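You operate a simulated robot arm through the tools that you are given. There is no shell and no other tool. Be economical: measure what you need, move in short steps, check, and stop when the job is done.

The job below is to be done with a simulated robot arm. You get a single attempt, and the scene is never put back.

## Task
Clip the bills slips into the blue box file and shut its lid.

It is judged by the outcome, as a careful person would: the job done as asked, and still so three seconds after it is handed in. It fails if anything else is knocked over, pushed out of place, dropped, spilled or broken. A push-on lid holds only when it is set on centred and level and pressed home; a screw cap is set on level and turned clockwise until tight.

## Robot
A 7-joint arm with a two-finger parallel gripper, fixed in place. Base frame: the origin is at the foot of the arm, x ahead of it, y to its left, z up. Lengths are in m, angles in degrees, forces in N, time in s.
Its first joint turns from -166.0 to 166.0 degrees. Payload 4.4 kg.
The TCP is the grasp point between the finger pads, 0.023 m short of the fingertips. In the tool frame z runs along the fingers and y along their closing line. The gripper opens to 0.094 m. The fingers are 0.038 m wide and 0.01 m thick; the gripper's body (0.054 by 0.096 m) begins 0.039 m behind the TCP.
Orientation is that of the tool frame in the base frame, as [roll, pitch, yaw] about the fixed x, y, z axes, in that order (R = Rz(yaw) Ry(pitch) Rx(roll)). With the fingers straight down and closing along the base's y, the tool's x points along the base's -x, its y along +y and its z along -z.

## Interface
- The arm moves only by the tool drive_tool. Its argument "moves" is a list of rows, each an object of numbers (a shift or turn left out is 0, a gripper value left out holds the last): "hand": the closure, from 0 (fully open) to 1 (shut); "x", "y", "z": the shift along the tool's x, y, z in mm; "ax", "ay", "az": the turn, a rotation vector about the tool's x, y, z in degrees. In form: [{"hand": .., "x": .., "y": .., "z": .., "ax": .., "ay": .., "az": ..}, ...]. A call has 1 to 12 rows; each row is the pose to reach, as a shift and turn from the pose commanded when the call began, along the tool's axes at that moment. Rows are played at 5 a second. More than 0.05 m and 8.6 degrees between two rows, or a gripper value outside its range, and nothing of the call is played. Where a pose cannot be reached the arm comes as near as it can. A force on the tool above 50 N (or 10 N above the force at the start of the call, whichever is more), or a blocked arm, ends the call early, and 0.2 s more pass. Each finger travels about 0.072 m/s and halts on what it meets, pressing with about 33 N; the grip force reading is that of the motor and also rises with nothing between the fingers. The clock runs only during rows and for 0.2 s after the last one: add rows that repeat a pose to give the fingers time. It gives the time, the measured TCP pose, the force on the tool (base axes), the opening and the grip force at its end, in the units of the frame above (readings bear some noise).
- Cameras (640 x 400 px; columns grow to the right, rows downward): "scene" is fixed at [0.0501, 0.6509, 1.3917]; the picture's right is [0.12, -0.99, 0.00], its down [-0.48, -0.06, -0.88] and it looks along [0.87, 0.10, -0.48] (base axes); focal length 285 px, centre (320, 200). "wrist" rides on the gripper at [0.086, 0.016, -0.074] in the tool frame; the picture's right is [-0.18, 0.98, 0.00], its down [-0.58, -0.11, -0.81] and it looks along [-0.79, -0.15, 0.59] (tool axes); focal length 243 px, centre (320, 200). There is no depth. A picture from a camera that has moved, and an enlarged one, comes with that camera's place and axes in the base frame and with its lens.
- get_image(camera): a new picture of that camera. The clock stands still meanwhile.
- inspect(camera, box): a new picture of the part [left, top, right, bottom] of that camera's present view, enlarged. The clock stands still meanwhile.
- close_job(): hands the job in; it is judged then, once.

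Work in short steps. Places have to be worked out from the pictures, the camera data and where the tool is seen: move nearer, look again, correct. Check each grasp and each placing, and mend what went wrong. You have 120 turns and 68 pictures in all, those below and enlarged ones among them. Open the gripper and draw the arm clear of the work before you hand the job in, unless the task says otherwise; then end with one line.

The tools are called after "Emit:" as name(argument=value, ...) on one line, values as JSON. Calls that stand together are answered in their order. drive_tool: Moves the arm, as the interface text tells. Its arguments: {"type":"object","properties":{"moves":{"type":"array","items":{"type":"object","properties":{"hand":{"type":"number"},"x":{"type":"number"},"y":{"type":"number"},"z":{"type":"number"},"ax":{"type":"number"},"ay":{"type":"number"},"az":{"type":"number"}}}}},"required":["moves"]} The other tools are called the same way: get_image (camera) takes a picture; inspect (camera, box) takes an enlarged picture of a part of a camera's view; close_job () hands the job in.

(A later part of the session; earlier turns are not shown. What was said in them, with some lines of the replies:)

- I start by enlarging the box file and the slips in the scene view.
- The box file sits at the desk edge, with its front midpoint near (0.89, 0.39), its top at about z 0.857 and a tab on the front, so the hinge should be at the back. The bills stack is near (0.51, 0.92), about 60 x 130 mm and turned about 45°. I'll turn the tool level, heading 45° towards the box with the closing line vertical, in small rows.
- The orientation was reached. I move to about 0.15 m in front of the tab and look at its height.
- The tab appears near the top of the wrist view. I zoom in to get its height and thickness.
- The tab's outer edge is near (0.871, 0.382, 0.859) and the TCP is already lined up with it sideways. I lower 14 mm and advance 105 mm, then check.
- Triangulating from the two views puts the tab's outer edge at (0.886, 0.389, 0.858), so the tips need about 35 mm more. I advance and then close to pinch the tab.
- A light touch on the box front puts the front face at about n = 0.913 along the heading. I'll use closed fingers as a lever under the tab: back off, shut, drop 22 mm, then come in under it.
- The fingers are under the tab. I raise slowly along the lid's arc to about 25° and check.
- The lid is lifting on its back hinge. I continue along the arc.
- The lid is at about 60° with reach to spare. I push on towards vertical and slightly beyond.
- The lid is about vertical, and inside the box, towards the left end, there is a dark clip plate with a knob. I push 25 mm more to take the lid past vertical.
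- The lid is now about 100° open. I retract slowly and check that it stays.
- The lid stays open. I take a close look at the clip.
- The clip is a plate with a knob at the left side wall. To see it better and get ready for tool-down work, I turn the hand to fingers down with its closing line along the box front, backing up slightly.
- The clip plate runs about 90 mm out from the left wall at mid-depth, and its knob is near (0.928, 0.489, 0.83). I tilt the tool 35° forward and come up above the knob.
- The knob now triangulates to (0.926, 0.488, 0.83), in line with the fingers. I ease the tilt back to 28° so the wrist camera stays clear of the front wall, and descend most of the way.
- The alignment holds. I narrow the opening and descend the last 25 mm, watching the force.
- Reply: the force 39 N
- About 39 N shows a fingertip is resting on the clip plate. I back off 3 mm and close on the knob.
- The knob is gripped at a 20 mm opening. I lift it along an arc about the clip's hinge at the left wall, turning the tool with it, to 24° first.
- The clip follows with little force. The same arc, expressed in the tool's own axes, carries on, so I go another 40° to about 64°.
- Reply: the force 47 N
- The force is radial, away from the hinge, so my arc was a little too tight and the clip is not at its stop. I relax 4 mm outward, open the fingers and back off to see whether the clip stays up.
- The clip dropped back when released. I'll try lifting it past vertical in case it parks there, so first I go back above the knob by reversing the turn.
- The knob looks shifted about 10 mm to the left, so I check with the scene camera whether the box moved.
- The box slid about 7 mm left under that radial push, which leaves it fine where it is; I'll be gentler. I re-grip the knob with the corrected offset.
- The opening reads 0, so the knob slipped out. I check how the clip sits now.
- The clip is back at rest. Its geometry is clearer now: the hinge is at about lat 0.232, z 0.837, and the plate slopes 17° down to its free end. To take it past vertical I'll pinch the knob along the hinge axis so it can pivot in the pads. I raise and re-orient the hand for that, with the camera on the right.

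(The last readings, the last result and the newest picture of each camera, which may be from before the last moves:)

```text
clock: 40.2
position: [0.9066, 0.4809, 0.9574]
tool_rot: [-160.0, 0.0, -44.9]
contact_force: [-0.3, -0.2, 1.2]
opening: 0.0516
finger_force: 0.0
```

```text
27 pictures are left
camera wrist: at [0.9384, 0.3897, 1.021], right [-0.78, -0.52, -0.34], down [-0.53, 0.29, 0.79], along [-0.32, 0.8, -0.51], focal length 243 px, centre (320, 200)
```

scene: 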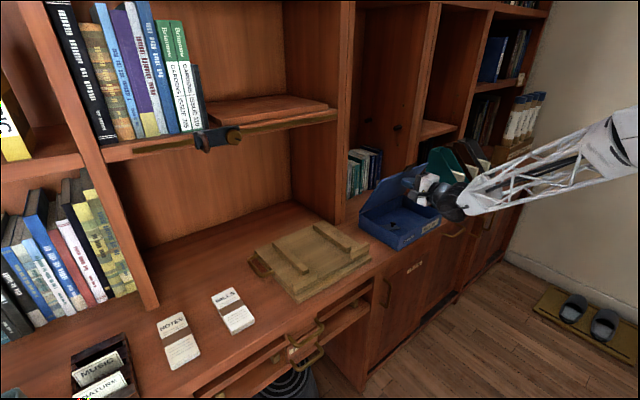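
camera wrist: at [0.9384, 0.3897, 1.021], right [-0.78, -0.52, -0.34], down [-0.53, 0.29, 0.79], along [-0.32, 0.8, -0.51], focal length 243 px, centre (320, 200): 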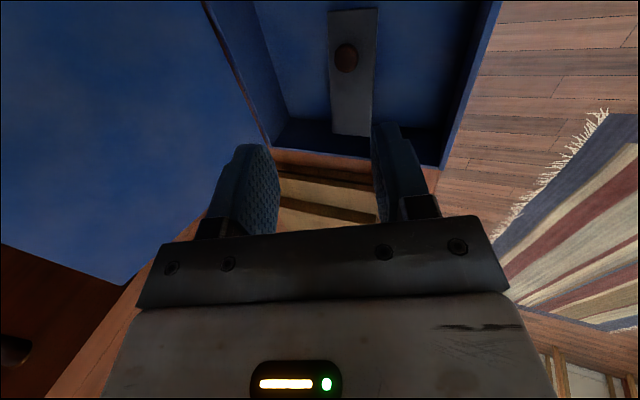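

The pose was reached exactly, and the knob triangulates at n 1.0035, lat 0.299, z ≈ 0.832. I reduce the forward tilt, lean to match the plate's slope, and come to 50 mm above it.

Emit:
drive_tool(moves=[{"x": 1, "y": 5, "z": 15, "ax": -2, "ay": -3.8, "az": 1.4}, {"x": 1, "y": 10, "z": 35, "ax": -4, "ay": -7.5, "az": 2.7}, {"x": 2, "y": 14.7, "z": 58, "ax": -6, "ay": -11.3, "az": 4.1}, {"x": 2, "y": 14.7, "z": 58, "ax": -6, "ay": -11.3, "az": 4.1}])

Emit:
get_image(camera="wrist")

```text
clock: 41.2
position: [0.9122, 0.4842, 0.8956]
tool_rot: [-166.1, 11.9, -45.6]
contact_force: [0.0, 0.9, 0.6]
opening: 0.0519
finger_force: 0.0
```

```text
26 pictures are left
camera wrist: at [0.9577, 0.3887, 0.9445], right [-0.84, -0.5, -0.19], down [-0.34, 0.23, 0.91], along [-0.42, 0.83, -0.36], focal length 243 px, centre (320, 200)
```

wrist: 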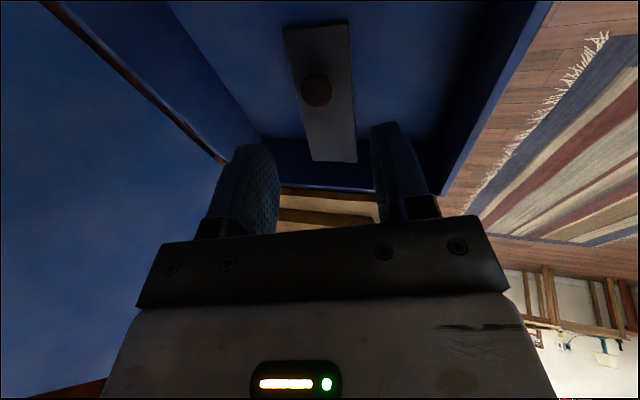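

Emit:
drive_tool(moves=[{"z": 15}, {"z": 30}, {"z": 40}, {"z": 46}])

Emit:
inspect(camera="wrist", box=[180, 60, 500, 260])

```text
clock: 42.2
position: [0.9134, 0.4971, 0.8537]
tool_rot: [-166.1, 11.9, -45.6]
contact_force: [1.0, 0.1, -1.1]
opening: 0.0517
finger_force: 0.0
```

```text
2.00 times, centred on (340, 160) of wrist
camera zoom: at [0.9584, 0.4019, 0.9022], right [-0.84, -0.5, -0.19], down [-0.34, 0.23, 0.91], along [-0.41, 0.83, -0.36], focal length 485 px, centre (280, 280)
```

zoom: 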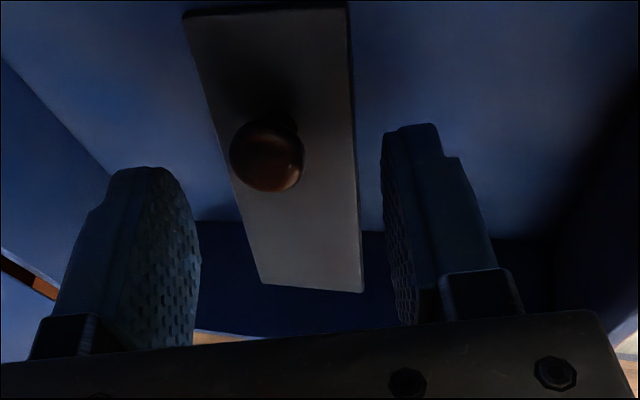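

The knob is between the pads. I go 3 mm deeper and close.

Emit:
drive_tool(moves=[{"z": 3}, {"z": 3, "hand": 0.8}, {"z": 3, "hand": 1.0}, {"z": 3}, {"z": 3}])

Emit:
inspect(camera="wrist", box=[180, 60, 500, 260])

```text
clock: 43.4
position: [0.9139, 0.4977, 0.8502]
tool_rot: [-165.9, 11.8, -45.7]
contact_force: [4.3, 5.8, 4.0]
opening: 0.0194
finger_force: 32.7
```

```text
2.00 times, centred on (340, 160) of wrist
camera zoom: at [0.9586, 0.4035, 0.8993], right [-0.84, -0.5, -0.19], down [-0.34, 0.23, 0.91], along [-0.41, 0.83, -0.36], focal length 485 px, centre (280, 280)
```

zoom: 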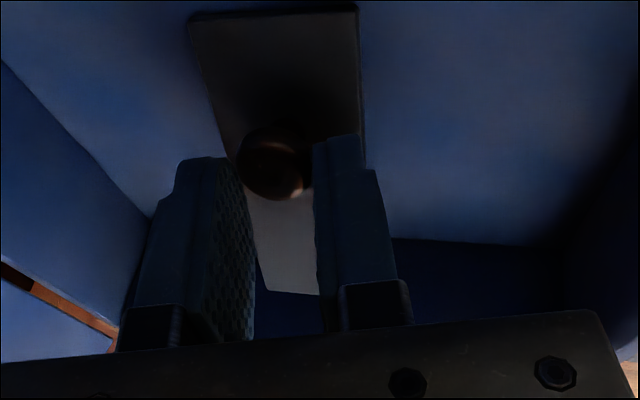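

The knob is gripped at 19 mm. I lift along the corrected hinge arc, 48° first.

Emit:
drive_tool(moves=[{"x": -2, "y": -1, "z": -3.9, "ay": 3.9, "az": -1}, {"x": -4.1, "y": -1.9, "z": -7.6, "ay": 7.76, "az": -1.94}, {"x": -6.6, "y": -2.8, "z": -11.2, "ay": 11.6, "az": -2.9}, {"x": -9.3, "y": -3.7, "z": -14.6, "ay": 15.5, "az": -3.9}, {"x": -12.4, "y": -4.5, "z": -17.8, "ay": 19.4, "az": -4.85}, {"x": -15.6, "y": -5.2, "z": -20.8, "ay": 23.3, "az": -5.8}, {"x": -19, "y": -5.9, "z": -23.6, "ay": 27.2, "az": -6.8}, {"x": -22.6, "y": -6.5, "z": -26.1, "ay": 31, "az": -7.7}, {"x": -26.4, "y": -7.1, "z": -28.4, "ay": 34.9, "az": -8.7}, {"x": -30.3, "y": -7.6, "z": -30.4, "ay": 38.8, "az": -9.7}, {"x": -34.4, "y": -8, "z": -32.2, "ay": 42.7, "az": -10.65}, {"x": -38.5, "y": -8.4, "z": -33.7, "ay": 46.6, "az": -11.6}])

Emit:
get_image(camera="wrist")

```text
clock: 46.0
position: [0.892, 0.5206, 0.8948]
tool_rot: [-166.1, -36.3, -45.7]
contact_force: [1.4, -8.5, 10.6]
opening: 0.0193
finger_force: 33.3
```

```text
23 pictures are left
camera wrist: at [0.8879, 0.475, 0.9987], right [-0.69, -0.66, -0.3], down [-0.73, 0.62, 0.31], along [-0.02, 0.43, -0.9], focal length 243 px, centre (320, 200)
```

wrist: 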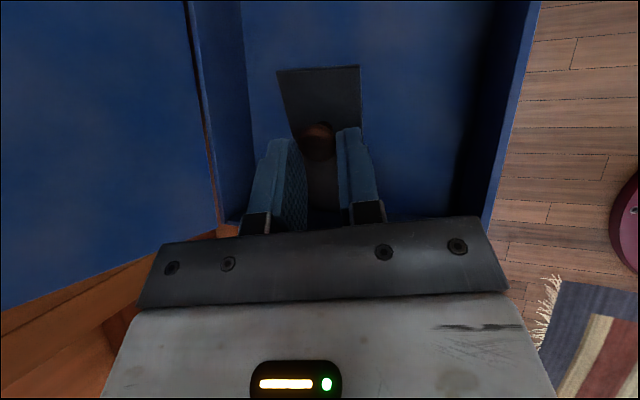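

It's holding, with a mild outward load. I continue another 48°, with 3 mm of outward relief.

Emit:
drive_tool(moves=[{"x": 0, "y": -1, "z": -3.9, "ay": 3.9, "az": -1}, {"x": -1.6, "y": -1.9, "z": -7.6, "ay": 7.76, "az": -1.94}, {"x": -3.6, "y": -2.8, "z": -11.2, "ay": 11.6, "az": -2.9}, {"x": -6.3, "y": -3.7, "z": -14.6, "ay": 15.5, "az": -3.9}, {"x": -9.4, "y": -4.5, "z": -17.8, "ay": 19.4, "az": -4.85}, {"x": -12.6, "y": -5.2, "z": -20.8, "ay": 23.3, "az": -5.8}, {"x": -16, "y": -5.9, "z": -23.6, "ay": 27.2, "az": -6.8}, {"x": -19.6, "y": -6.5, "z": -26.1, "ay": 31, "az": -7.7}, {"x": -23.4, "y": -7.1, "z": -28.4, "ay": 34.9, "az": -8.7}, {"x": -27.3, "y": -7.6, "z": -30.4, "ay": 38.8, "az": -9.7}, {"x": -31.4, "y": -8, "z": -32.2, "ay": 42.7, "az": -10.65}, {"x": -35.5, "y": -8.4, "z": -33.7, "ay": 46.6, "az": -11.6}])

Emit:
get_image(camera="wrist")

```text
clock: 48.6
position: [0.8579, 0.5556, 0.9002]
tool_rot: [-165.8, -84.3, -45.7]
contact_force: [-11.1, -3.0, 21.4]
opening: 0.0197
finger_force: 33.4
```

```text
22 pictures are left
camera wrist: at [0.7915, 0.5738, 0.9932], right [-0.53, -0.82, -0.21], down [-0.67, 0.55, -0.5], along [0.52, -0.12, -0.84], focal length 243 px, centre (320, 200)
```

wrist: 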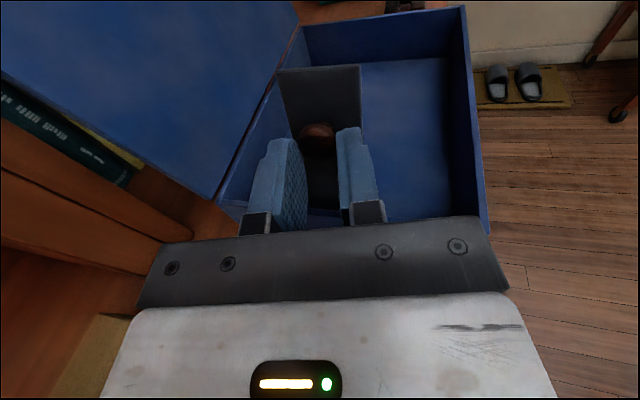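

The plate is near 79°, still gripped. I take it another 20° past vertical with a bit more outward relief.

Emit:
drive_tool(moves=[{"x": 0.5, "y": -1, "z": -3.9, "ay": 3.9, "az": -1}, {"x": -1.1, "y": -1.9, "z": -7.6, "ay": 7.76, "az": -1.94}, {"x": -3.1, "y": -2.8, "z": -11.2, "ay": 11.6, "az": -2.9}, {"x": -5.8, "y": -3.7, "z": -14.6, "ay": 15.5, "az": -3.9}, {"x": -8.9, "y": -4.5, "z": -17.8, "ay": 19.4, "az": -4.85}])

Emit:
get_image(camera="wrist")

```text
clock: 49.8
position: [0.8476, 0.5778, 0.9323]
tool_rot: [3.1, -75.5, 145.0]
contact_force: [-0.4, -1.6, -9.3]
opening: 0.0195
finger_force: 33.2
```

```text
21 pictures are left
camera wrist: at [0.759, 0.6127, 0.9977], right [-0.48, -0.86, -0.16], down [-0.49, 0.42, -0.77], along [0.73, -0.29, -0.62], focal length 243 px, centre (320, 200)
```

wrist: 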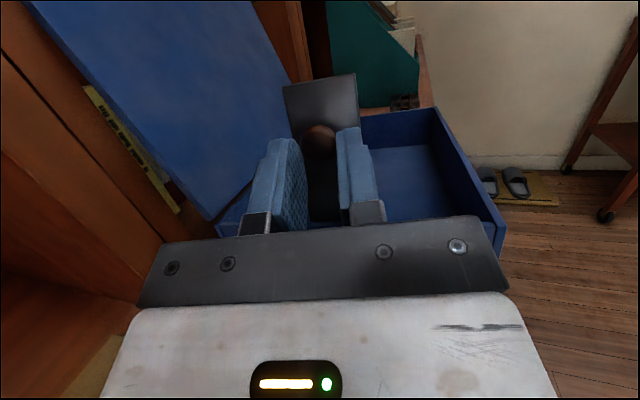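

The TCP rose unexpectedly by 32 mm with orientation drift, as if at a joint limit, and the box may be lifted. I check the scene before doing anything.

Emit:
get_image(camera="scene")

```text
20 pictures are left
```

scene: 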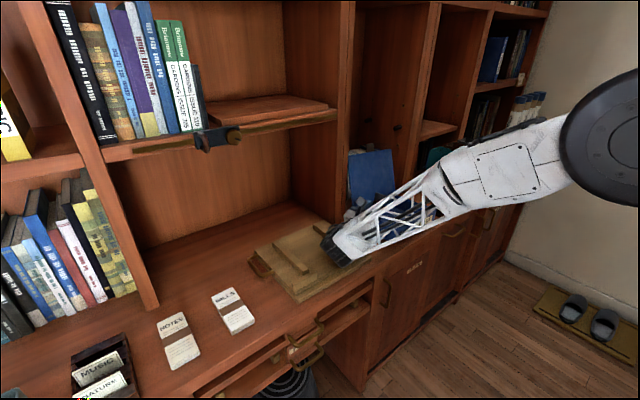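

I reverse that last 20° step to get the arm back on its path.

Emit:
drive_tool(moves=[{"x": 1, "y": 1, "z": 4.5, "ay": -3.9, "az": 1}, {"x": 2, "y": 2, "z": 8.8, "ay": -7.76, "az": 1.94}, {"x": 3, "y": 3, "z": 13, "ay": -11.6, "az": 2.9}, {"x": 3.5, "y": 4.2, "z": 17, "ay": -15.5, "az": 3.9}, {"x": 4, "y": 5.2, "z": 20.8, "ay": -19.4, "az": 4.85}, {"x": 4, "y": 5.2, "z": 20.8, "ay": -19.4, "az": 4.85}])

Emit:
get_image(camera="wrist")

```text
clock: 51.2
position: [0.8572, 0.5558, 0.8989]
tool_rot: [-168.1, -84.2, -43.7]
contact_force: [0.4, -0.9, 0.5]
opening: 0.0
finger_force: 32.5
```

```text
19 pictures are left
camera wrist: at [0.7923, 0.5726, 0.9926], right [-0.53, -0.82, -0.2], down [-0.67, 0.55, -0.49], along [0.52, -0.13, -0.84], focal length 243 px, centre (320, 200)
```

wrist: 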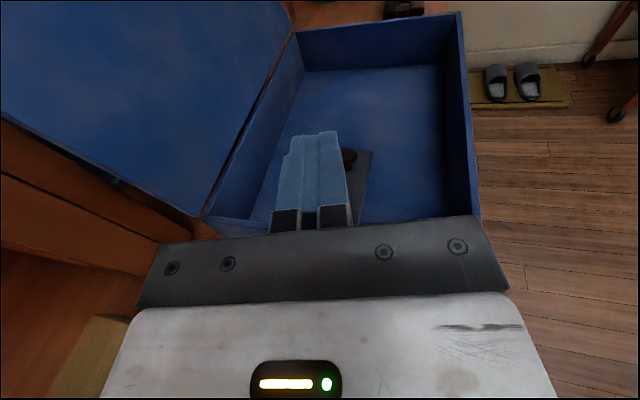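

The clip slipped and closed again: the arm met a joint limit at that tilt, and the box looks fine. Next time I'll let the knob pivot in the pads and turn the tool only about 80°. First I go back above the knob with the fingers open.

Emit:
drive_tool(moves=[{"hand": 0.45, "x": 4, "y": 2.7, "z": 6, "ay": -7.76, "az": 1.93}, {"x": 8, "y": 5.4, "z": 13, "ay": -15.5, "az": 3.9}, {"x": 12, "y": 8, "z": 20, "ay": -23.3, "az": 5.8}, {"x": 16, "y": 10.8, "z": 27, "ay": -31, "az": 7.7}, {"x": 19, "y": 13.5, "z": 34, "ay": -38.8, "az": 9.7}, {"x": 22, "y": 16.2, "z": 41, "ay": -46.6, "az": 11.6}, {"x": 24, "y": 19, "z": 48, "ay": -54.3, "az": 13.5}, {"x": 24, "y": 21.6, "z": 55, "ay": -62, "az": 15.5}, {"x": 24, "y": 24.3, "z": 62, "ay": -69.8, "az": 17.4}, {"x": 24, "y": 27, "z": 69, "ay": -77.6, "az": 19.3}, {"x": 24, "y": 29.7, "z": 76, "ay": -85.3, "az": 21.3}, {"x": 24, "y": 32.4, "z": 82, "ay": -93.1, "az": 23.2}])

Emit:
get_image(camera="wrist")

```text
clock: 53.8
position: [0.912, 0.4844, 0.9152]
tool_rot: [-166.1, 11.9, -45.5]
contact_force: [0.8, -0.2, 0.5]
opening: 0.0519
finger_force: 0.1
```

```text
18 pictures are left
camera wrist: at [0.9569, 0.3888, 0.9659], right [-0.84, -0.5, -0.19], down [-0.35, 0.22, 0.91], along [-0.42, 0.83, -0.36], focal length 243 px, centre (320, 200)
```

wrist: 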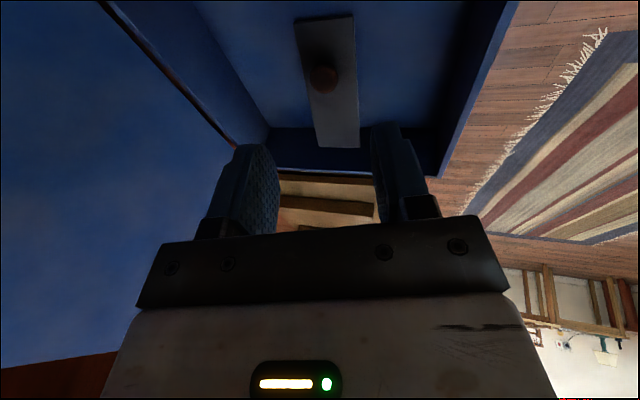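

The knob is now at n 1.005, lat 0.290, so the box has crept a little further left. I descend with the knob near the pads' right edge and grip it.

Emit:
drive_tool(moves=[{"x": -3, "y": 1, "z": 18}, {"x": -6, "y": 2, "z": 36}, {"x": -8, "y": 3.7, "z": 54}, {"x": -8, "y": 3.7, "z": 63}, {"x": -8, "y": 3.7, "z": 68}, {"x": -8, "y": 3.7, "z": 68, "hand": 0.8}, {"x": -8, "y": 3.7, "z": 68, "hand": 1}, {"x": -8, "y": 3.7, "z": 68}, {"x": -8, "y": 3.7, "z": 68}])

Emit:
inspect(camera="wrist", box=[180, 60, 500, 260])

```text
clock: 55.8
position: [0.9065, 0.5078, 0.8538]
tool_rot: [-166.1, 11.8, -45.6]
contact_force: [2.4, 4.5, 2.2]
opening: 0.0195
finger_force: 33.0
```

```text
2.00 times, centred on (340, 160) of wrist
camera zoom: at [0.9512, 0.4128, 0.9024], right [-0.84, -0.5, -0.19], down [-0.35, 0.23, 0.91], along [-0.41, 0.83, -0.36], focal length 485 px, centre (280, 280)
```

zoom: 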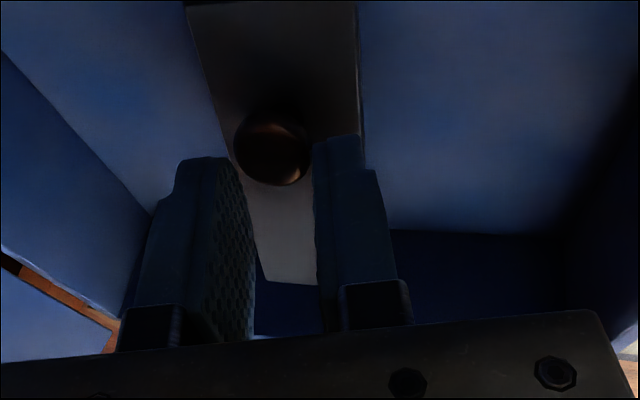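

Gripped. I run the lift arc: the clip turns about 118° while the tool turns 83°.

Emit:
drive_tool(moves=[{"x": -4, "y": -2.5, "z": -9.9, "ay": 6.8, "az": -1.7}, {"x": -10, "y": -4.8, "z": -19.1, "ay": 13.6, "az": -3.4}, {"x": -17.5, "y": -6.8, "z": -27.2, "ay": 20.4, "az": -5.1}, {"x": -26.5, "y": -8.5, "z": -33.9, "ay": 27.2, "az": -6.8}, {"x": -36.8, "y": -9.8, "z": -39, "ay": 34, "az": -8.5}, {"x": -48, "y": -10.6, "z": -42.5, "ay": 40.7, "az": -10.2}, {"x": -59.6, "y": -11, "z": -43.9, "ay": 47.5, "az": -11.9}, {"x": -71.6, "y": -10.9, "z": -43.4, "ay": 54.3, "az": -13.6}, {"x": -83.3, "y": -10.2, "z": -40.8, "ay": 61.1, "az": -15.2}, {"x": -94.5, "y": -9.1, "z": -36.3, "ay": 67.9, "az": -16.9}])

Emit:
get_image(camera="wrist")

```text
clock: 58.0
position: [0.8479, 0.5684, 0.9094]
tool_rot: [-166.0, -58.3, -45.6]
contact_force: [0.8, -2.5, -4.2]
opening: 0.0192
finger_force: 33.0
```

```text
16 pictures are left
camera wrist: at [0.8145, 0.5526, 1.0193], right [-0.61, -0.74, -0.28], down [-0.76, 0.65, -0.07], along [0.23, 0.17, -0.96], focal length 243 px, centre (320, 200)
```

wrist: 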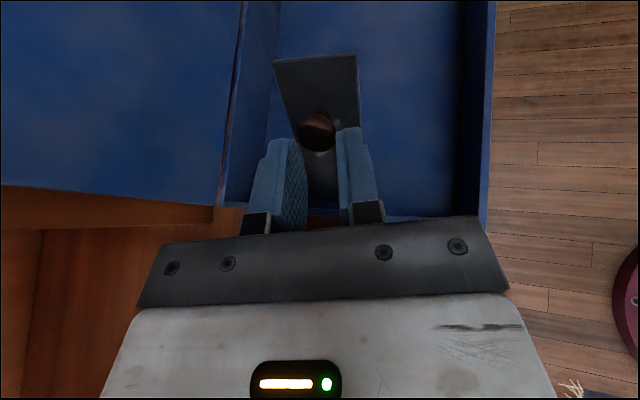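

Low force and a good hold, with the clip at about 83°. I continue past vertical to about 105°.

Emit:
drive_tool(moves=[{"x": -4.7, "y": -1, "z": -3.8, "ay": 3.4, "az": -0.85}, {"x": -9.8, "y": -1.8, "z": -7.3, "ay": 6.8, "az": -1.7}, {"x": -14, "y": -2.4, "z": -9.7, "ay": 9.5, "az": -2.4}, {"x": -18.5, "y": -3, "z": -11.9, "ay": 12.2, "az": -3}, {"x": -23, "y": -3.5, "z": -14, "ay": 13.9, "az": -3.5}])

Emit:
get_image(camera="wrist")

```text
clock: 59.2
position: [0.8311, 0.5868, 0.8987]
tool_rot: [-165.6, -72.6, -46.1]
contact_force: [-1.3, -8.2, 28.7]
opening: 0.0194
finger_force: 33.0
```

```text
15 pictures are left
camera wrist: at [0.7788, 0.5895, 1.0023], right [-0.56, -0.79, -0.25], down [-0.72, 0.61, -0.31], along [0.4, 0.0, -0.92], focal length 243 px, centre (320, 200)
```

wrist: 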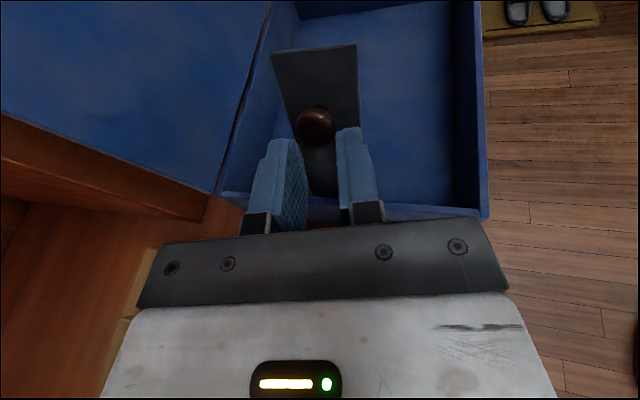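

The clip should be at roughly 100°. I relieve 2 mm, open and back away to the left to see if it stays.

Emit:
drive_tool(moves=[{"x": 2}, {"x": 2, "hand": 0.5}, {"x": 2, "hand": 0.5}, {"x": 2, "z": -10}, {"x": 4, "z": -25}, {"x": 8, "z": -40}])

Emit:
get_image(camera="wrist")

```text
clock: 60.6
position: [0.7986, 0.6038, 0.916]
tool_rot: [-166.2, -72.5, -45.3]
contact_force: [0.4, 0.3, 0.7]
opening: 0.0468
finger_force: 0.1
```

```text
14 pictures are left
camera wrist: at [0.7469, 0.6074, 1.0188], right [-0.56, -0.79, -0.25], down [-0.73, 0.61, -0.31], along [0.4, 0.0, -0.92], focal length 243 px, centre (320, 200)
```

wrist: 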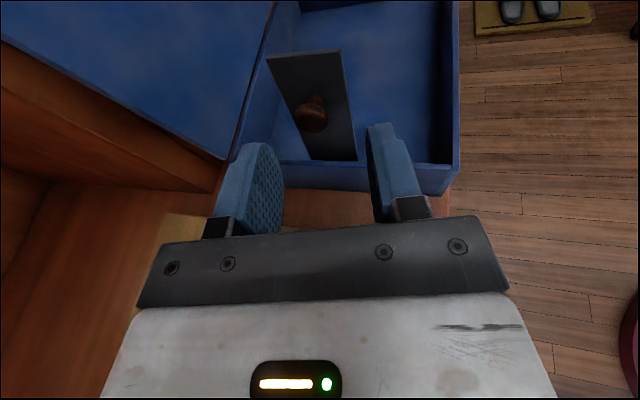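

The clip stays open past vertical. I raise and draw back from the box while turning the hand towards the slip-picking pose.

Emit:
drive_tool(moves=[{"x": 26, "y": 19, "z": -24}, {"x": 52, "y": 38, "z": -48}, {"x": 78, "y": 57, "z": -72}, {"x": 104, "y": 76, "z": -96}, {"x": 128, "y": 94, "z": -119, "ax": -2.9, "ay": -4.1, "az": 6.4}, {"x": 128, "y": 94, "z": -119, "ax": -5.8, "ay": -8.3, "az": 12.9}, {"x": 128, "y": 94, "z": -119, "ax": -8.7, "ay": -12.4, "az": 19.3}, {"x": 128, "y": 94, "z": -119, "ax": -11.6, "ay": -16.6, "az": 25.8}, {"x": 128, "y": 94, "z": -119, "ax": -14.5, "ay": -20.7, "az": 32.2}, {"x": 128, "y": 94, "z": -119, "ax": -17.4, "ay": -24.8, "az": 38.7}, {"x": 128, "y": 94, "z": -119, "ax": -20.3, "ay": -29, "az": 45.1}, {"x": 128, "y": 94, "z": -119, "ax": -23.2, "ay": -33.1, "az": 51.6}])

Emit:
drive_tool(moves=[{"ax": -2.9, "ay": -4.1, "az": 6.4}, {"ax": -5.8, "ay": -8.3, "az": 12.9}, {"ax": -8.7, "ay": -12.4, "az": 19.3}, {"ax": -11.6, "ay": -16.6, "az": 25.8}, {"ax": -14.5, "ay": -20.7, "az": 32.2}, {"ax": -17.4, "ay": -24.8, "az": 38.7}, {"ax": -20.3, "ay": -29, "az": 45.1}, {"ax": -23.2, "ay": -33.1, "az": 51.5}])

Emit:
get_image(camera="scene")

```text
clock: 63.2
position: [0.678, 0.5554, 1.0668]
tool_rot: [-150.8, -18.5, -95.6]
contact_force: [-1.0, -0.3, 0.0]
opening: 0.0469
finger_force: 0.0
```

```text
clock: 65.0
position: [0.6791, 0.5566, 1.0654]
tool_rot: [179.6, 27.9, -136.0]
contact_force: [-0.1, 0.8, -0.3]
opening: 0.0469
finger_force: 0.0
```

```text
13 pictures are left
```

scene: 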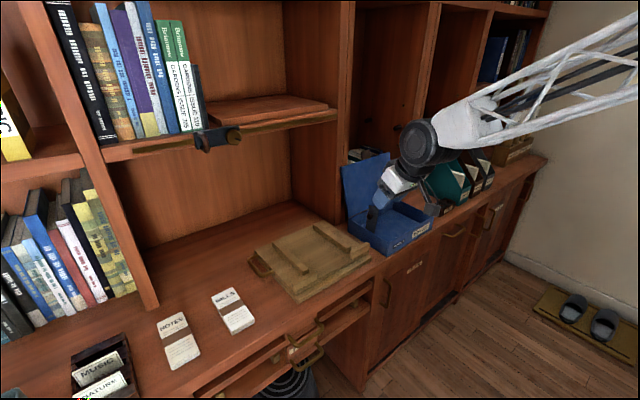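

The box is further left than I thought but still upright and open; I'll check it later. Now I carry the hand over to the bills stack and open wide.

Emit:
drive_tool(moves=[{"hand": 0.05, "x": 2, "y": 38, "z": 8}, {"x": 4, "y": 76, "z": 16}, {"x": 6, "y": 114, "z": 26}, {"x": 8, "y": 152, "z": 38}, {"x": 10, "y": 190, "z": 52}, {"x": 12, "y": 228, "z": 68}, {"x": 14, "y": 266, "z": 86}, {"x": 16, "y": 304, "z": 106}, {"x": 18, "y": 341, "z": 128}, {"x": 20, "y": 376, "z": 152}])

Emit:
get_image(camera="wrist")

```text
clock: 67.2
position: [0.4555, 0.8644, 0.9244]
tool_rot: [179.8, 28.0, -135.9]
contact_force: [-0.2, 0.4, 0.3]
opening: 0.0893
finger_force: 0.0
```

```text
12 pictures are left
camera wrist: at [0.3639, 0.7964, 0.9489], right [-0.57, 0.82, 0.09], down [0.18, 0.01, 0.98], along [0.8, 0.58, -0.15], focal length 243 px, centre (320, 200)
```

wrist: 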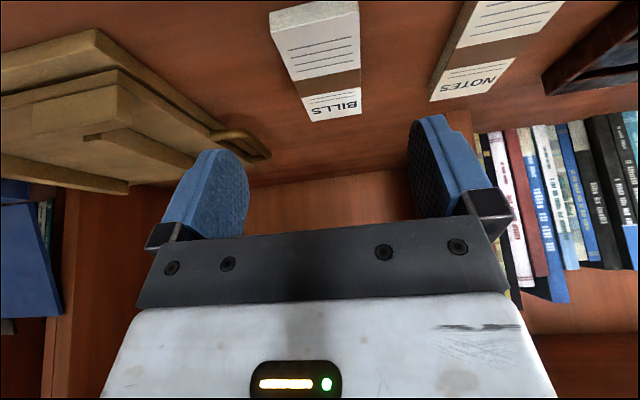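

The stack lies squarely between the fingers: its front end is near (0.470, 0.882) and its far end near (0.557, 0.969). I descend to grip it about 38 mm from its front end.

Emit:
drive_tool(moves=[{"x": -1, "y": 1, "z": 25}, {"x": -2, "y": 2, "z": 50}, {"x": -3, "y": 2, "z": 75}, {"x": -4, "y": 2, "z": 93}, {"x": -4, "y": 2, "z": 104}])

Emit:
get_image(camera="wrist")

```text
clock: 68.4
position: [0.4905, 0.9021, 0.833]
tool_rot: [179.7, 28.0, -135.9]
contact_force: [0.5, 0.0, 0.0]
opening: 0.0894
finger_force: 0.1
```

```text
11 pictures are left
camera wrist: at [0.3986, 0.8348, 0.8589], right [-0.57, 0.82, 0.09], down [0.18, 0.01, 0.98], along [0.8, 0.58, -0.15], focal length 243 px, centre (320, 200)
```

wrist: 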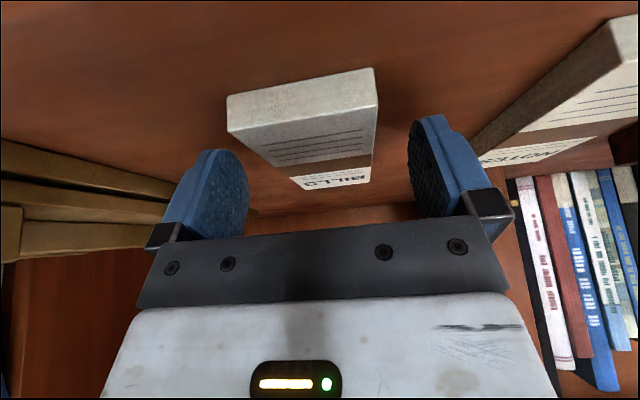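

The stack is between the pads. I close and lift slightly.

Emit:
drive_tool(moves=[{"hand": 1.0}, {}, {}, {}, {"x": -7, "z": -13}, {"x": -14, "z": -26}])

Emit:
get_image(camera="wrist")

```text
clock: 69.8
position: [0.4901, 0.9018, 0.8633]
tool_rot: [179.7, 27.9, -135.8]
contact_force: [0.4, 0.1, -1.9]
opening: 0.0572
finger_force: 33.4
```

```text
10 pictures are left
camera wrist: at [0.3978, 0.834, 0.8889], right [-0.57, 0.82, 0.09], down [0.18, 0.01, 0.98], along [0.8, 0.58, -0.15], focal length 243 px, centre (320, 200)
```

wrist: 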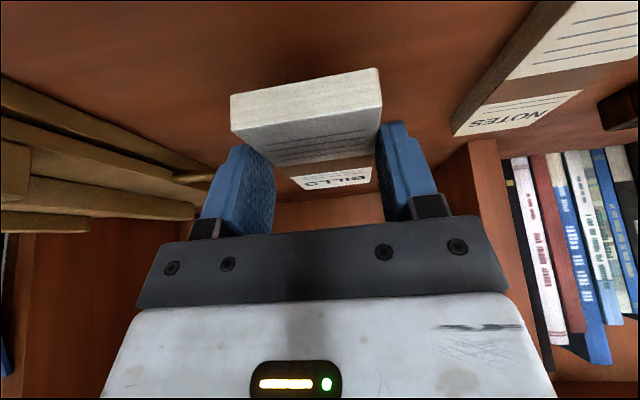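

The stack is held level at 57 mm opening. I check where the box now stands before carrying over.

Emit:
inspect(camera="scene", box=[325, 140, 453, 270])

```text
3.08 times, centred on (389, 205) of scene
camera zoom: at [0.0501, 0.6509, 1.3917], right [0.12, -0.99, 0.0], down [-0.48, -0.06, -0.88], along [0.87, 0.1, -0.48], focal length 878 px, centre (108, 185)
```

zoom: 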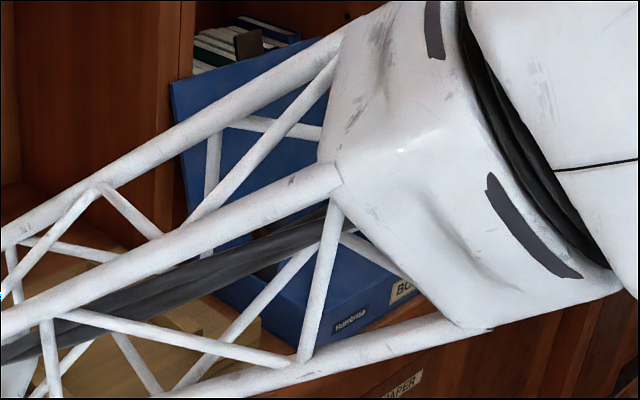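

The arm hides it, but the box has slid about 50 mm left, so I'll locate it with the wrist camera. I lift the stack high and carry it to a view point in front of and above the box.

Emit:
drive_tool(moves=[{"z": -40}, {"z": -80}, {"z": -120}, {"z": -150, "y": -20}, {"z": -178, "y": -55}, {"z": -178, "y": -100}, {"z": -178, "y": -145}, {"z": -178, "y": -190}, {"z": -178, "y": -235}, {"z": -178, "y": -280}, {"z": -178, "y": -325}, {"z": -178, "y": -370}])

Emit:
drive_tool(moves=[{"y": -40}, {"y": -80}, {"y": -120}, {"y": -160}])

Emit:
get_image(camera="wrist")

```text
clock: 72.4
position: [0.687, 0.578, 1.0203]
tool_rot: [179.8, 27.9, -135.9]
contact_force: [0.4, 0.5, -1.7]
opening: 0.0571
finger_force: 33.5
```

```text
clock: 73.4
position: [0.8005, 0.4638, 1.02]
tool_rot: [179.8, 28.0, -135.9]
contact_force: [0.3, 0.0, -0.1]
opening: 0.0569
finger_force: 33.1
```

```text
8 pictures are left
camera wrist: at [0.7092, 0.3964, 1.0453], right [-0.57, 0.82, 0.09], down [0.18, 0.01, 0.98], along [0.8, 0.58, -0.15], focal length 243 px, centre (320, 200)
```

wrist: 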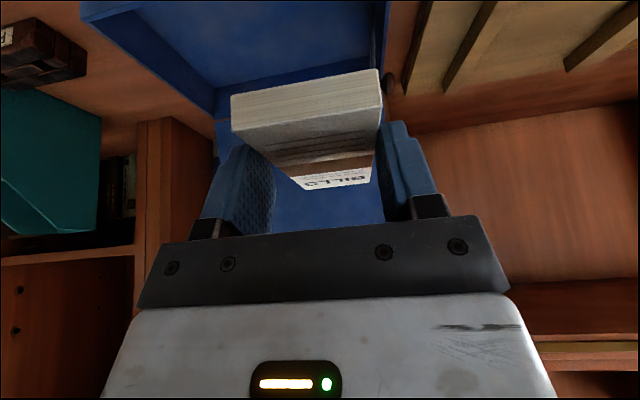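

The box also seems slightly rotated. I move right and up and level the hand a bit, so the camera sees the clip end of the box past the stack.

Emit:
drive_tool(moves=[{"x": 1, "y": -32, "z": -25, "ay": 4}, {"x": 2, "y": -65, "z": -50, "ay": 8}, {"x": 3, "y": -97, "z": -75, "ay": 12}, {"x": 4, "y": -130, "z": -95, "ay": 16}, {"x": 5, "y": -162, "z": -105, "ay": 20}])

Emit:
inspect(camera="wrist", box=[240, 0, 560, 200])

```text
clock: 74.6
position: [0.876, 0.3076, 1.1097]
tool_rot: [179.8, 7.9, -135.9]
contact_force: [0.2, -0.1, -1.0]
opening: 0.0568
finger_force: 33.3
```

```text
2.00 times, centred on (400, 100) of wrist
camera zoom: at [0.7953, 0.2516, 1.1711], right [-0.56, 0.83, 0.03], down [0.41, 0.24, 0.88], along [0.72, 0.5, -0.48], focal length 485 px, centre (160, 400)
```

zoom: 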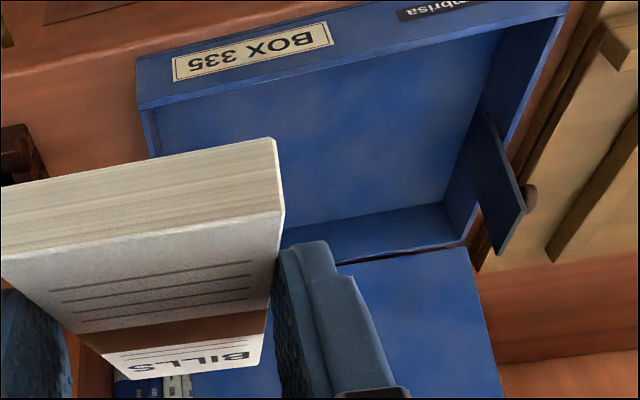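

The view is clear: box corners at n 0.915–1.094 and lat 0.175–0.424, not rotated, with the clip standing open at the left wall. I'll set the stack centred at lat 0.245 with its front end near n 0.935; first I move to just above that.

Emit:
drive_tool(moves=[{"x": -18, "y": 26, "z": 20, "ay": -3.5}, {"x": -36, "y": 52, "z": 42, "ay": -7}, {"x": -55, "y": 78, "z": 68, "ay": -10.5}, {"x": -74, "y": 105, "z": 98, "ay": -14}, {"x": -92, "y": 131, "z": 132, "ay": -17}, {"x": -110, "y": 157, "z": 166, "ay": -20}])

Emit:
drive_tool(moves=[{"x": 12, "z": 22}, {"x": 24, "z": 45}, {"x": 34, "z": 64}])

Emit:
get_image(camera="wrist")

```text
clock: 76.0
position: [0.861, 0.5126, 0.9614]
tool_rot: [179.8, 28.0, -135.9]
contact_force: [-0.6, 0.5, 0.0]
opening: 0.057
finger_force: 32.9
```

```text
clock: 76.8
position: [0.8595, 0.5149, 0.8896]
tool_rot: [179.8, 27.9, -136.0]
contact_force: [-0.2, -0.5, -0.2]
opening: 0.0569
finger_force: 32.5
```

```text
6 pictures are left
camera wrist: at [0.7684, 0.4476, 0.9139], right [-0.57, 0.82, 0.09], down [0.18, 0.01, 0.98], along [0.8, 0.58, -0.15], focal length 243 px, centre (320, 200)
```

wrist: 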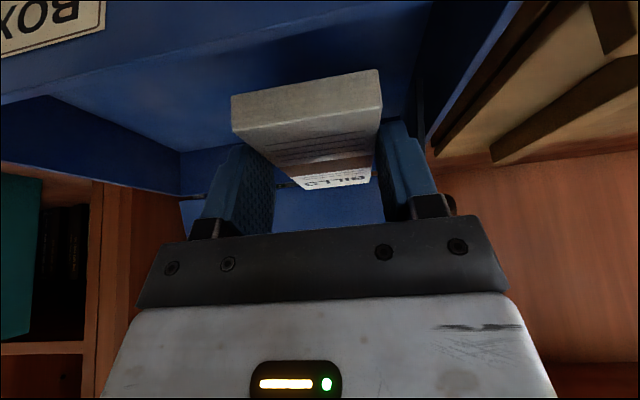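

Clear on the left. I lower the last 50 mm, then open just enough to release.

Emit:
drive_tool(moves=[{"x": 10, "z": 19}, {"x": 18, "z": 34}, {"x": 22, "z": 41.5}, {"x": 23.7, "z": 44.7}])

```text
clock: 77.8
position: [0.8608, 0.5149, 0.8379]
tool_rot: [179.7, 28.0, -135.8]
contact_force: [-3.8, -0.6, 10.9]
opening: 0.057
finger_force: 33.7
```

The stack touched the floor (11 N). I release with a small opening and rise straight up, well clear of the clip.

Emit:
drive_tool(moves=[{"hand": 0.26}, {"hand": 0.26}, {"x": -5, "z": -9}, {"x": -14, "z": -26}, {"x": -28, "z": -53}, {"x": -42, "z": -80}, {"x": -56, "z": -106}, {"x": -56, "y": -40, "z": -106}, {"x": -40, "y": -80, "z": -120}])

Emit:
get_image(camera="wrist")

```text
clock: 79.8
position: [0.9018, 0.4427, 0.9634]
tool_rot: [179.7, 27.9, -135.9]
contact_force: [0.4, 0.2, 0.2]
opening: 0.0695
finger_force: 0.1
```

```text
5 pictures are left
camera wrist: at [0.8101, 0.3744, 0.9882], right [-0.57, 0.82, 0.09], down [0.18, 0.01, 0.98], along [0.8, 0.58, -0.15], focal length 243 px, centre (320, 200)
```

wrist: 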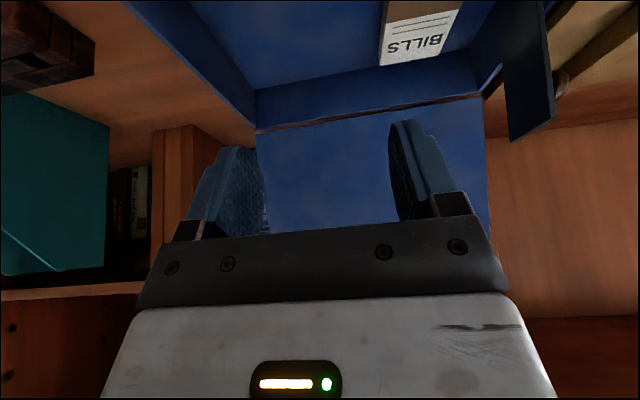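

The stack lies flat by the left wall and the clip is still up beside it. I close the fingers, pass over the clip and come down on its left side, ready to push it over to the right.

Emit:
drive_tool(moves=[{"x": -15, "z": -28, "hand": 1.0}, {"x": -30, "z": -57}, {"x": -38, "y": 45, "z": -53}, {"x": -46, "y": 90, "z": -49}, {"x": -54, "y": 135, "z": -45}, {"x": -62, "y": 180, "z": -41}, {"x": -68.5, "y": 225, "z": -37}, {"x": -52, "y": 225, "z": -6}, {"x": -35, "y": 225, "z": 27}, {"x": -15.5, "y": 225, "z": 63}])

```text
clock: 82.0
position: [0.7765, 0.6334, 0.9141]
tool_rot: [179.8, 28.1, -135.8]
contact_force: [0.7, 0.5, -0.4]
opening: 0.0
finger_force: 33.1
```

No contact so far. I push right slowly.

Emit:
drive_tool(moves=[{"y": -25}, {"y": -40}, {"y": -52}, {"y": -63}, {"y": -73}, {"y": -83}, {"y": -93}, {"y": -103}, {"y": -110}])

Emit:
get_image(camera="wrist")

```text
clock: 84.0
position: [0.851, 0.5548, 0.9132]
tool_rot: [179.8, 27.9, -135.9]
contact_force: [0.8, 0.0, -0.2]
opening: 0.0001
finger_force: 33.0
```

```text
4 pictures are left
camera wrist: at [0.7598, 0.4874, 0.9383], right [-0.57, 0.82, 0.09], down [0.18, 0.01, 0.98], along [0.8, 0.58, -0.15], focal length 243 px, centre (320, 200)
```

wrist: 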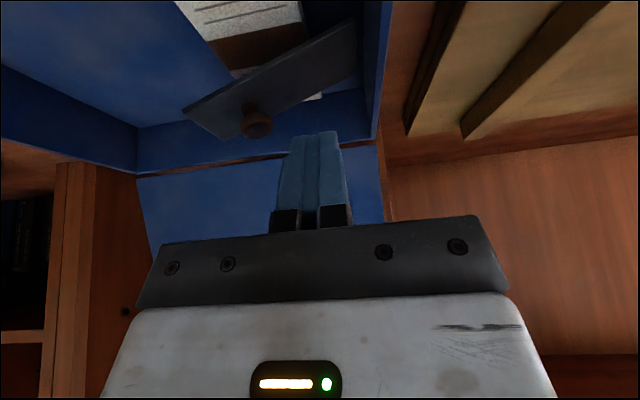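

The clip has swung over the stack but doesn't look fully down yet. I move over its knob and press down gently.

Emit:
drive_tool(moves=[{"x": -9.4, "z": -17.7}, {"x": -20, "y": -20, "z": -12}, {"x": -20, "y": -41, "z": -12}, {"x": -15, "y": -41, "z": -3}, {"x": -10, "y": -41, "z": 7}, {"x": -5, "y": -41, "z": 16}, {"x": 0, "y": -41, "z": 25}, {"x": 4, "y": -41, "z": 32.5}])

```text
clock: 85.8
position: [0.888, 0.5324, 0.8827]
tool_rot: [179.7, 27.9, -136.0]
contact_force: [0.1, -0.9, 0.4]
opening: 0.0
finger_force: 32.7
```

No contact yet at tip height 0.855, so the clip has already come down. I press a few millimetres lower to confirm.

Emit:
drive_tool(moves=[{"x": 2.3, "z": 4.4}, {"x": 4.7, "z": 8.8}, {"x": 6.6, "z": 12.4}, {"x": 8.4, "z": 15.9}])

```text
clock: 86.7
position: [0.8909, 0.5354, 0.8749]
tool_rot: [180.0, 28.4, -135.8]
contact_force: [-0.2, 1.0, 9.6]
opening: 0.0
finger_force: 32.6
stopped in row 4: the force on the tool passed its limit (the readings are from after the stop); the commanded pose is now the measured one
```

Firm contact at knob-top height of about 0.848, which matches the plate lying on the stack. I rise and look.

Emit:
drive_tool(moves=[{"x": -10, "z": -20}, {"x": -20, "z": -45}, {"x": -20, "z": -75}, {"x": -20, "y": -30, "z": -105}])

Emit:
inspect(camera="wrist", box=[200, 0, 520, 200])

```text
clock: 87.7
position: [0.8885, 0.4906, 0.9741]
tool_rot: [179.8, 28.2, -135.9]
contact_force: [-0.4, 0.8, -0.6]
opening: 0.0
finger_force: 32.9
```

```text
2.00 times, centred on (360, 100) of wrist
camera zoom: at [0.7968, 0.4241, 0.9992], right [-0.57, 0.82, 0.09], down [0.17, 0.01, 0.98], along [0.8, 0.58, -0.15], focal length 485 px, centre (240, 400)
```

zoom: 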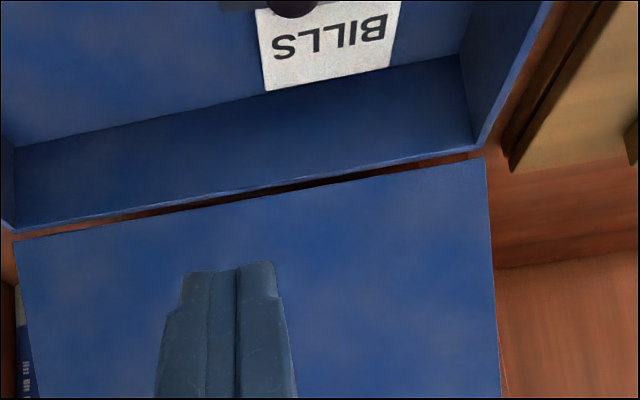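

The clip plate lies over the bills and holds them. Now for the lid: it leans back about 14°, so I'll straddle its tab from above with one finger behind it. First I draw up and back and turn the hand so its closing line lies in the depth direction.

Emit:
drive_tool(moves=[{"x": 0, "y": -5, "z": -41}, {"x": -1, "y": -10, "z": -82}, {"x": -2, "y": -15, "z": -123}, {"x": -2, "y": -19, "z": -164, "hand": 0.45}, {"x": -2, "y": -19, "z": -164, "ax": -0.85, "ay": -0.85, "az": 8.1}, {"x": -2, "y": -19, "z": -164, "ax": -1.7, "ay": -1.7, "az": 16.3}, {"x": -2, "y": -19, "z": -164, "ax": -2.6, "ay": -2.6, "az": 24.4}, {"x": -2, "y": -19, "z": -164, "ax": -3.4, "ay": -3.4, "az": 32.6}, {"x": -2, "y": -19, "z": -164, "ax": -4.3, "ay": -4.3, "az": 40.7}, {"x": -2, "y": -19, "z": -164, "ax": -5.1, "ay": -5.1, "az": 48.9}, {"x": -2, "y": -19, "z": -164, "ax": -6, "ay": -6, "az": 57}])

Emit:
drive_tool(moves=[{"ax": -0.85, "ay": -0.85, "az": 8.1}, {"ax": -1.7, "ay": -1.7, "az": 16.3}, {"ax": -2.6, "ay": -2.6, "az": 24.4}, {"ax": -3.4, "ay": -3.4, "az": 32.6}])

```text
clock: 90.1
position: [0.8469, 0.4247, 1.1207]
tool_rot: [147.5, 16.8, 162.5]
contact_force: [0.1, 0.1, 0.2]
opening: 0.0517
finger_force: 0.0
```

```text
clock: 91.1
position: [0.8469, 0.4237, 1.1202]
tool_rot: [139.7, -0.2, 134.3]
contact_force: [-0.5, 0.1, 0.1]
opening: 0.0516
finger_force: 0.0
```

The orientation is good. I advance to just above and in front of the lid's top edge and take a look.

Emit:
drive_tool(moves=[{"y": 29, "z": 27}, {"y": 58, "z": 55}, {"y": 87, "z": 83}, {"y": 116, "z": 110}, {"y": 116, "z": 110}])

Emit:
get_image(camera="wrist")

```text
clock: 92.3
position: [0.9629, 0.5348, 1.1119]
tool_rot: [139.8, -0.1, 134.3]
contact_force: [0.1, 0.6, 0.1]
opening: 0.0518
finger_force: 0.1
```

```text
2 pictures are left
camera wrist: at [0.8761, 0.57, 1.1787], right [0.67, 0.39, 0.63], down [-0.03, -0.84, 0.54], along [0.74, -0.38, -0.55], focal length 243 px, centre (320, 200)
```

wrist: 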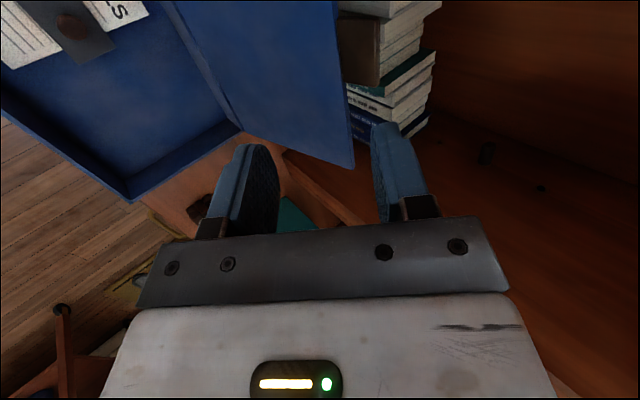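

The free edge's right end computes to n 1.142, z 1.030, and the tab is at about lat 0.292, as expected. I open wide, move forward over the tab and lower so the far finger is behind it.

Emit:
drive_tool(moves=[{"hand": 0.1, "x": 3, "y": 17, "z": 14}, {"x": 5, "y": 34, "z": 28}, {"x": 7, "y": 51, "z": 42}, {"x": 7, "y": 51, "z": 42}, {"x": 7, "y": 36, "z": 60}, {"x": 7, "y": 20, "z": 79}, {"x": 7, "y": 4.3, "z": 97.6}, {"x": 7, "y": 4.3, "z": 97.6}])

```text
clock: 94.1
position: [1.0031, 0.5873, 1.0389]
tool_rot: [139.7, -0.2, 134.2]
contact_force: [0.5, 0.4, 0.0]
opening: 0.0845
finger_force: 0.1
```

Reached with no contact. I narrow the gap, then draw the tab forward along the lid's arc, keeping the near finger under it so it comes down gently, to about 60° first.

Emit:
drive_tool(moves=[{"hand": 0.45}, {}, {"y": -6.5, "z": -23, "ax": -3.5}, {"y": -13.1, "z": -46.4, "ax": -7}, {"y": -28, "z": -57, "ax": -10}, {"y": -43.1, "z": -66.5, "ax": -13}, {"y": -59, "z": -74, "ax": -15.5}, {"y": -75.2, "z": -80.7, "ax": -18}, {"y": -93, "z": -85.5, "ax": -20.5}, {"y": -110.4, "z": -89.6, "ax": -23}])

Emit:
get_image(camera="wrist")

```text
clock: 96.3
position: [0.9021, 0.4868, 1.0348]
tool_rot: [116.8, -0.1, 134.3]
contact_force: [-0.7, 0.1, 0.9]
opening: 0.0517
finger_force: 0.4
```

```text
1 pictures are left
camera wrist: at [0.7987, 0.507, 1.0834], right [0.45, 0.18, 0.88], down [-0.14, -0.95, 0.26], along [0.88, -0.24, -0.4], focal length 243 px, centre (320, 200)
```

wrist: 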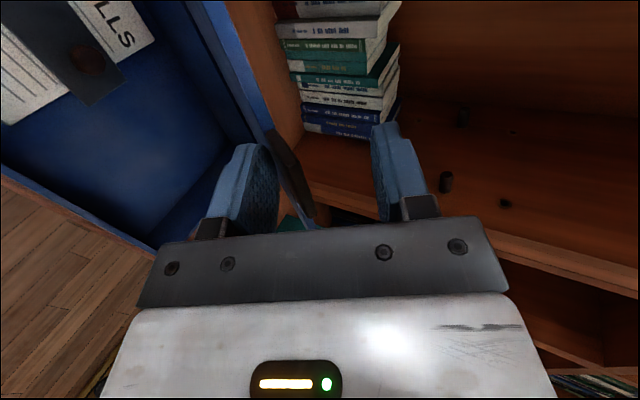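

The tab rests on the near finger as planned, and the clip is seen lying over the bills. I lower the lid along the rest of the arc.

Emit:
drive_tool(moves=[{"y": -16, "z": -8.6, "ax": -3}, {"y": -32.3, "z": -16.7, "ax": -6}, {"y": -49, "z": -22.2, "ax": -8.5}, {"y": -65.7, "z": -27, "ax": -11}, {"y": -83.7, "z": -29.6, "ax": -13.5}, {"y": -101.8, "z": -31.4, "ax": -16}, {"y": -120, "z": -31, "ax": -19}, {"y": -138.4, "z": -29.8, "ax": -22}, {"y": -156, "z": -26.5, "ax": -24.5}, {"y": -172.9, "z": -22.3, "ax": -27}, {"y": -189, "z": -16, "ax": -27}, {"y": -205.4, "z": -9.1, "ax": -27}])

```text
clock: 98.9
position: [0.8298, 0.4175, 0.8572]
tool_rot: [89.8, -0.1, 134.3]
contact_force: [0.2, 0.1, 0.7]
opening: 0.0517
finger_force: 0.0
```

The tool is back level in front with the tab between the fingers, and there is no load. I withdraw, close the fingers, and come over the front edge of the lid to press it down lightly.

Emit:
drive_tool(moves=[{"z": -30}, {"z": -60, "hand": 1.0}, {"z": -60, "y": 25}, {"z": -60, "y": 50}, {"z": -20, "y": 50}, {"z": 25, "y": 50}, {"z": 48, "y": 50}, {"z": 48, "y": 38}, {"z": 48, "y": 28}, {"z": 48, "y": 22}])

Emit:
drive_tool(moves=[{"y": -3}, {"y": -6}, {"y": -9}, {"y": -12}, {"y": -15}])

```text
clock: 101.1
position: [0.8636, 0.4521, 0.8797]
tool_rot: [89.8, -0.2, 134.3]
contact_force: [0.1, 0.0, -1.1]
opening: 0.0
finger_force: 33.1
```

```text
clock: 102.0
position: [0.8664, 0.452, 0.8766]
tool_rot: [89.2, 0.0, 134.3]
contact_force: [1.7, 1.4, 10.6]
opening: 0.0002
finger_force: 33.2
stopped in row 4: the force on the tool passed its limit (the readings are from after the stop); the commanded pose is now the measured one
```

Firm contact with the lid top at about 0.86, the closed height. I withdraw up and well back from the box, then take the last picture.

Emit:
drive_tool(moves=[{"y": 20}, {"y": 45, "z": -20}, {"y": 70, "z": -60}, {"y": 95, "z": -100}, {"y": 120, "z": -140, "hand": 0.3}, {"y": 145, "z": -180}, {"y": 170, "z": -210, "x": -30}, {"y": 190, "z": -230, "x": -65}, {"y": 200, "z": -240, "x": -100}, {"y": 200, "z": -240, "x": -135}])

Emit:
inspect(camera="scene", box=[240, 140, 496, 300])

```text
clock: 104.2
position: [0.7867, 0.1847, 1.072]
tool_rot: [89.3, 0.0, 134.3]
contact_force: [-0.1, -0.3, -0.1]
opening: 0.0658
finger_force: 0.1
```

```text
2.50 times, centred on (368, 220) of scene
camera zoom: at [0.0501, 0.6509, 1.3917], right [0.12, -0.99, 0.0], down [-0.48, -0.06, -0.88], along [0.87, 0.1, -0.48], focal length 713 px, centre (200, 150)
```

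zoom: 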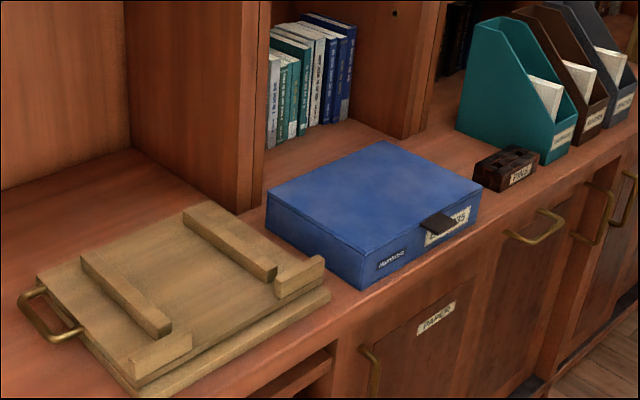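

The lid is shut, the box stands level on the desk, and the board, pins tray, books and files around it look undisturbed. The gripper is open and clear, so I hand the job in.

Emit:
close_job()

```text
The job is handed in.
```

The bills slips are under the clip in the blue box file and its lid is shut; the box itself slid about 5 cm left along the desk while I was opening the clip.
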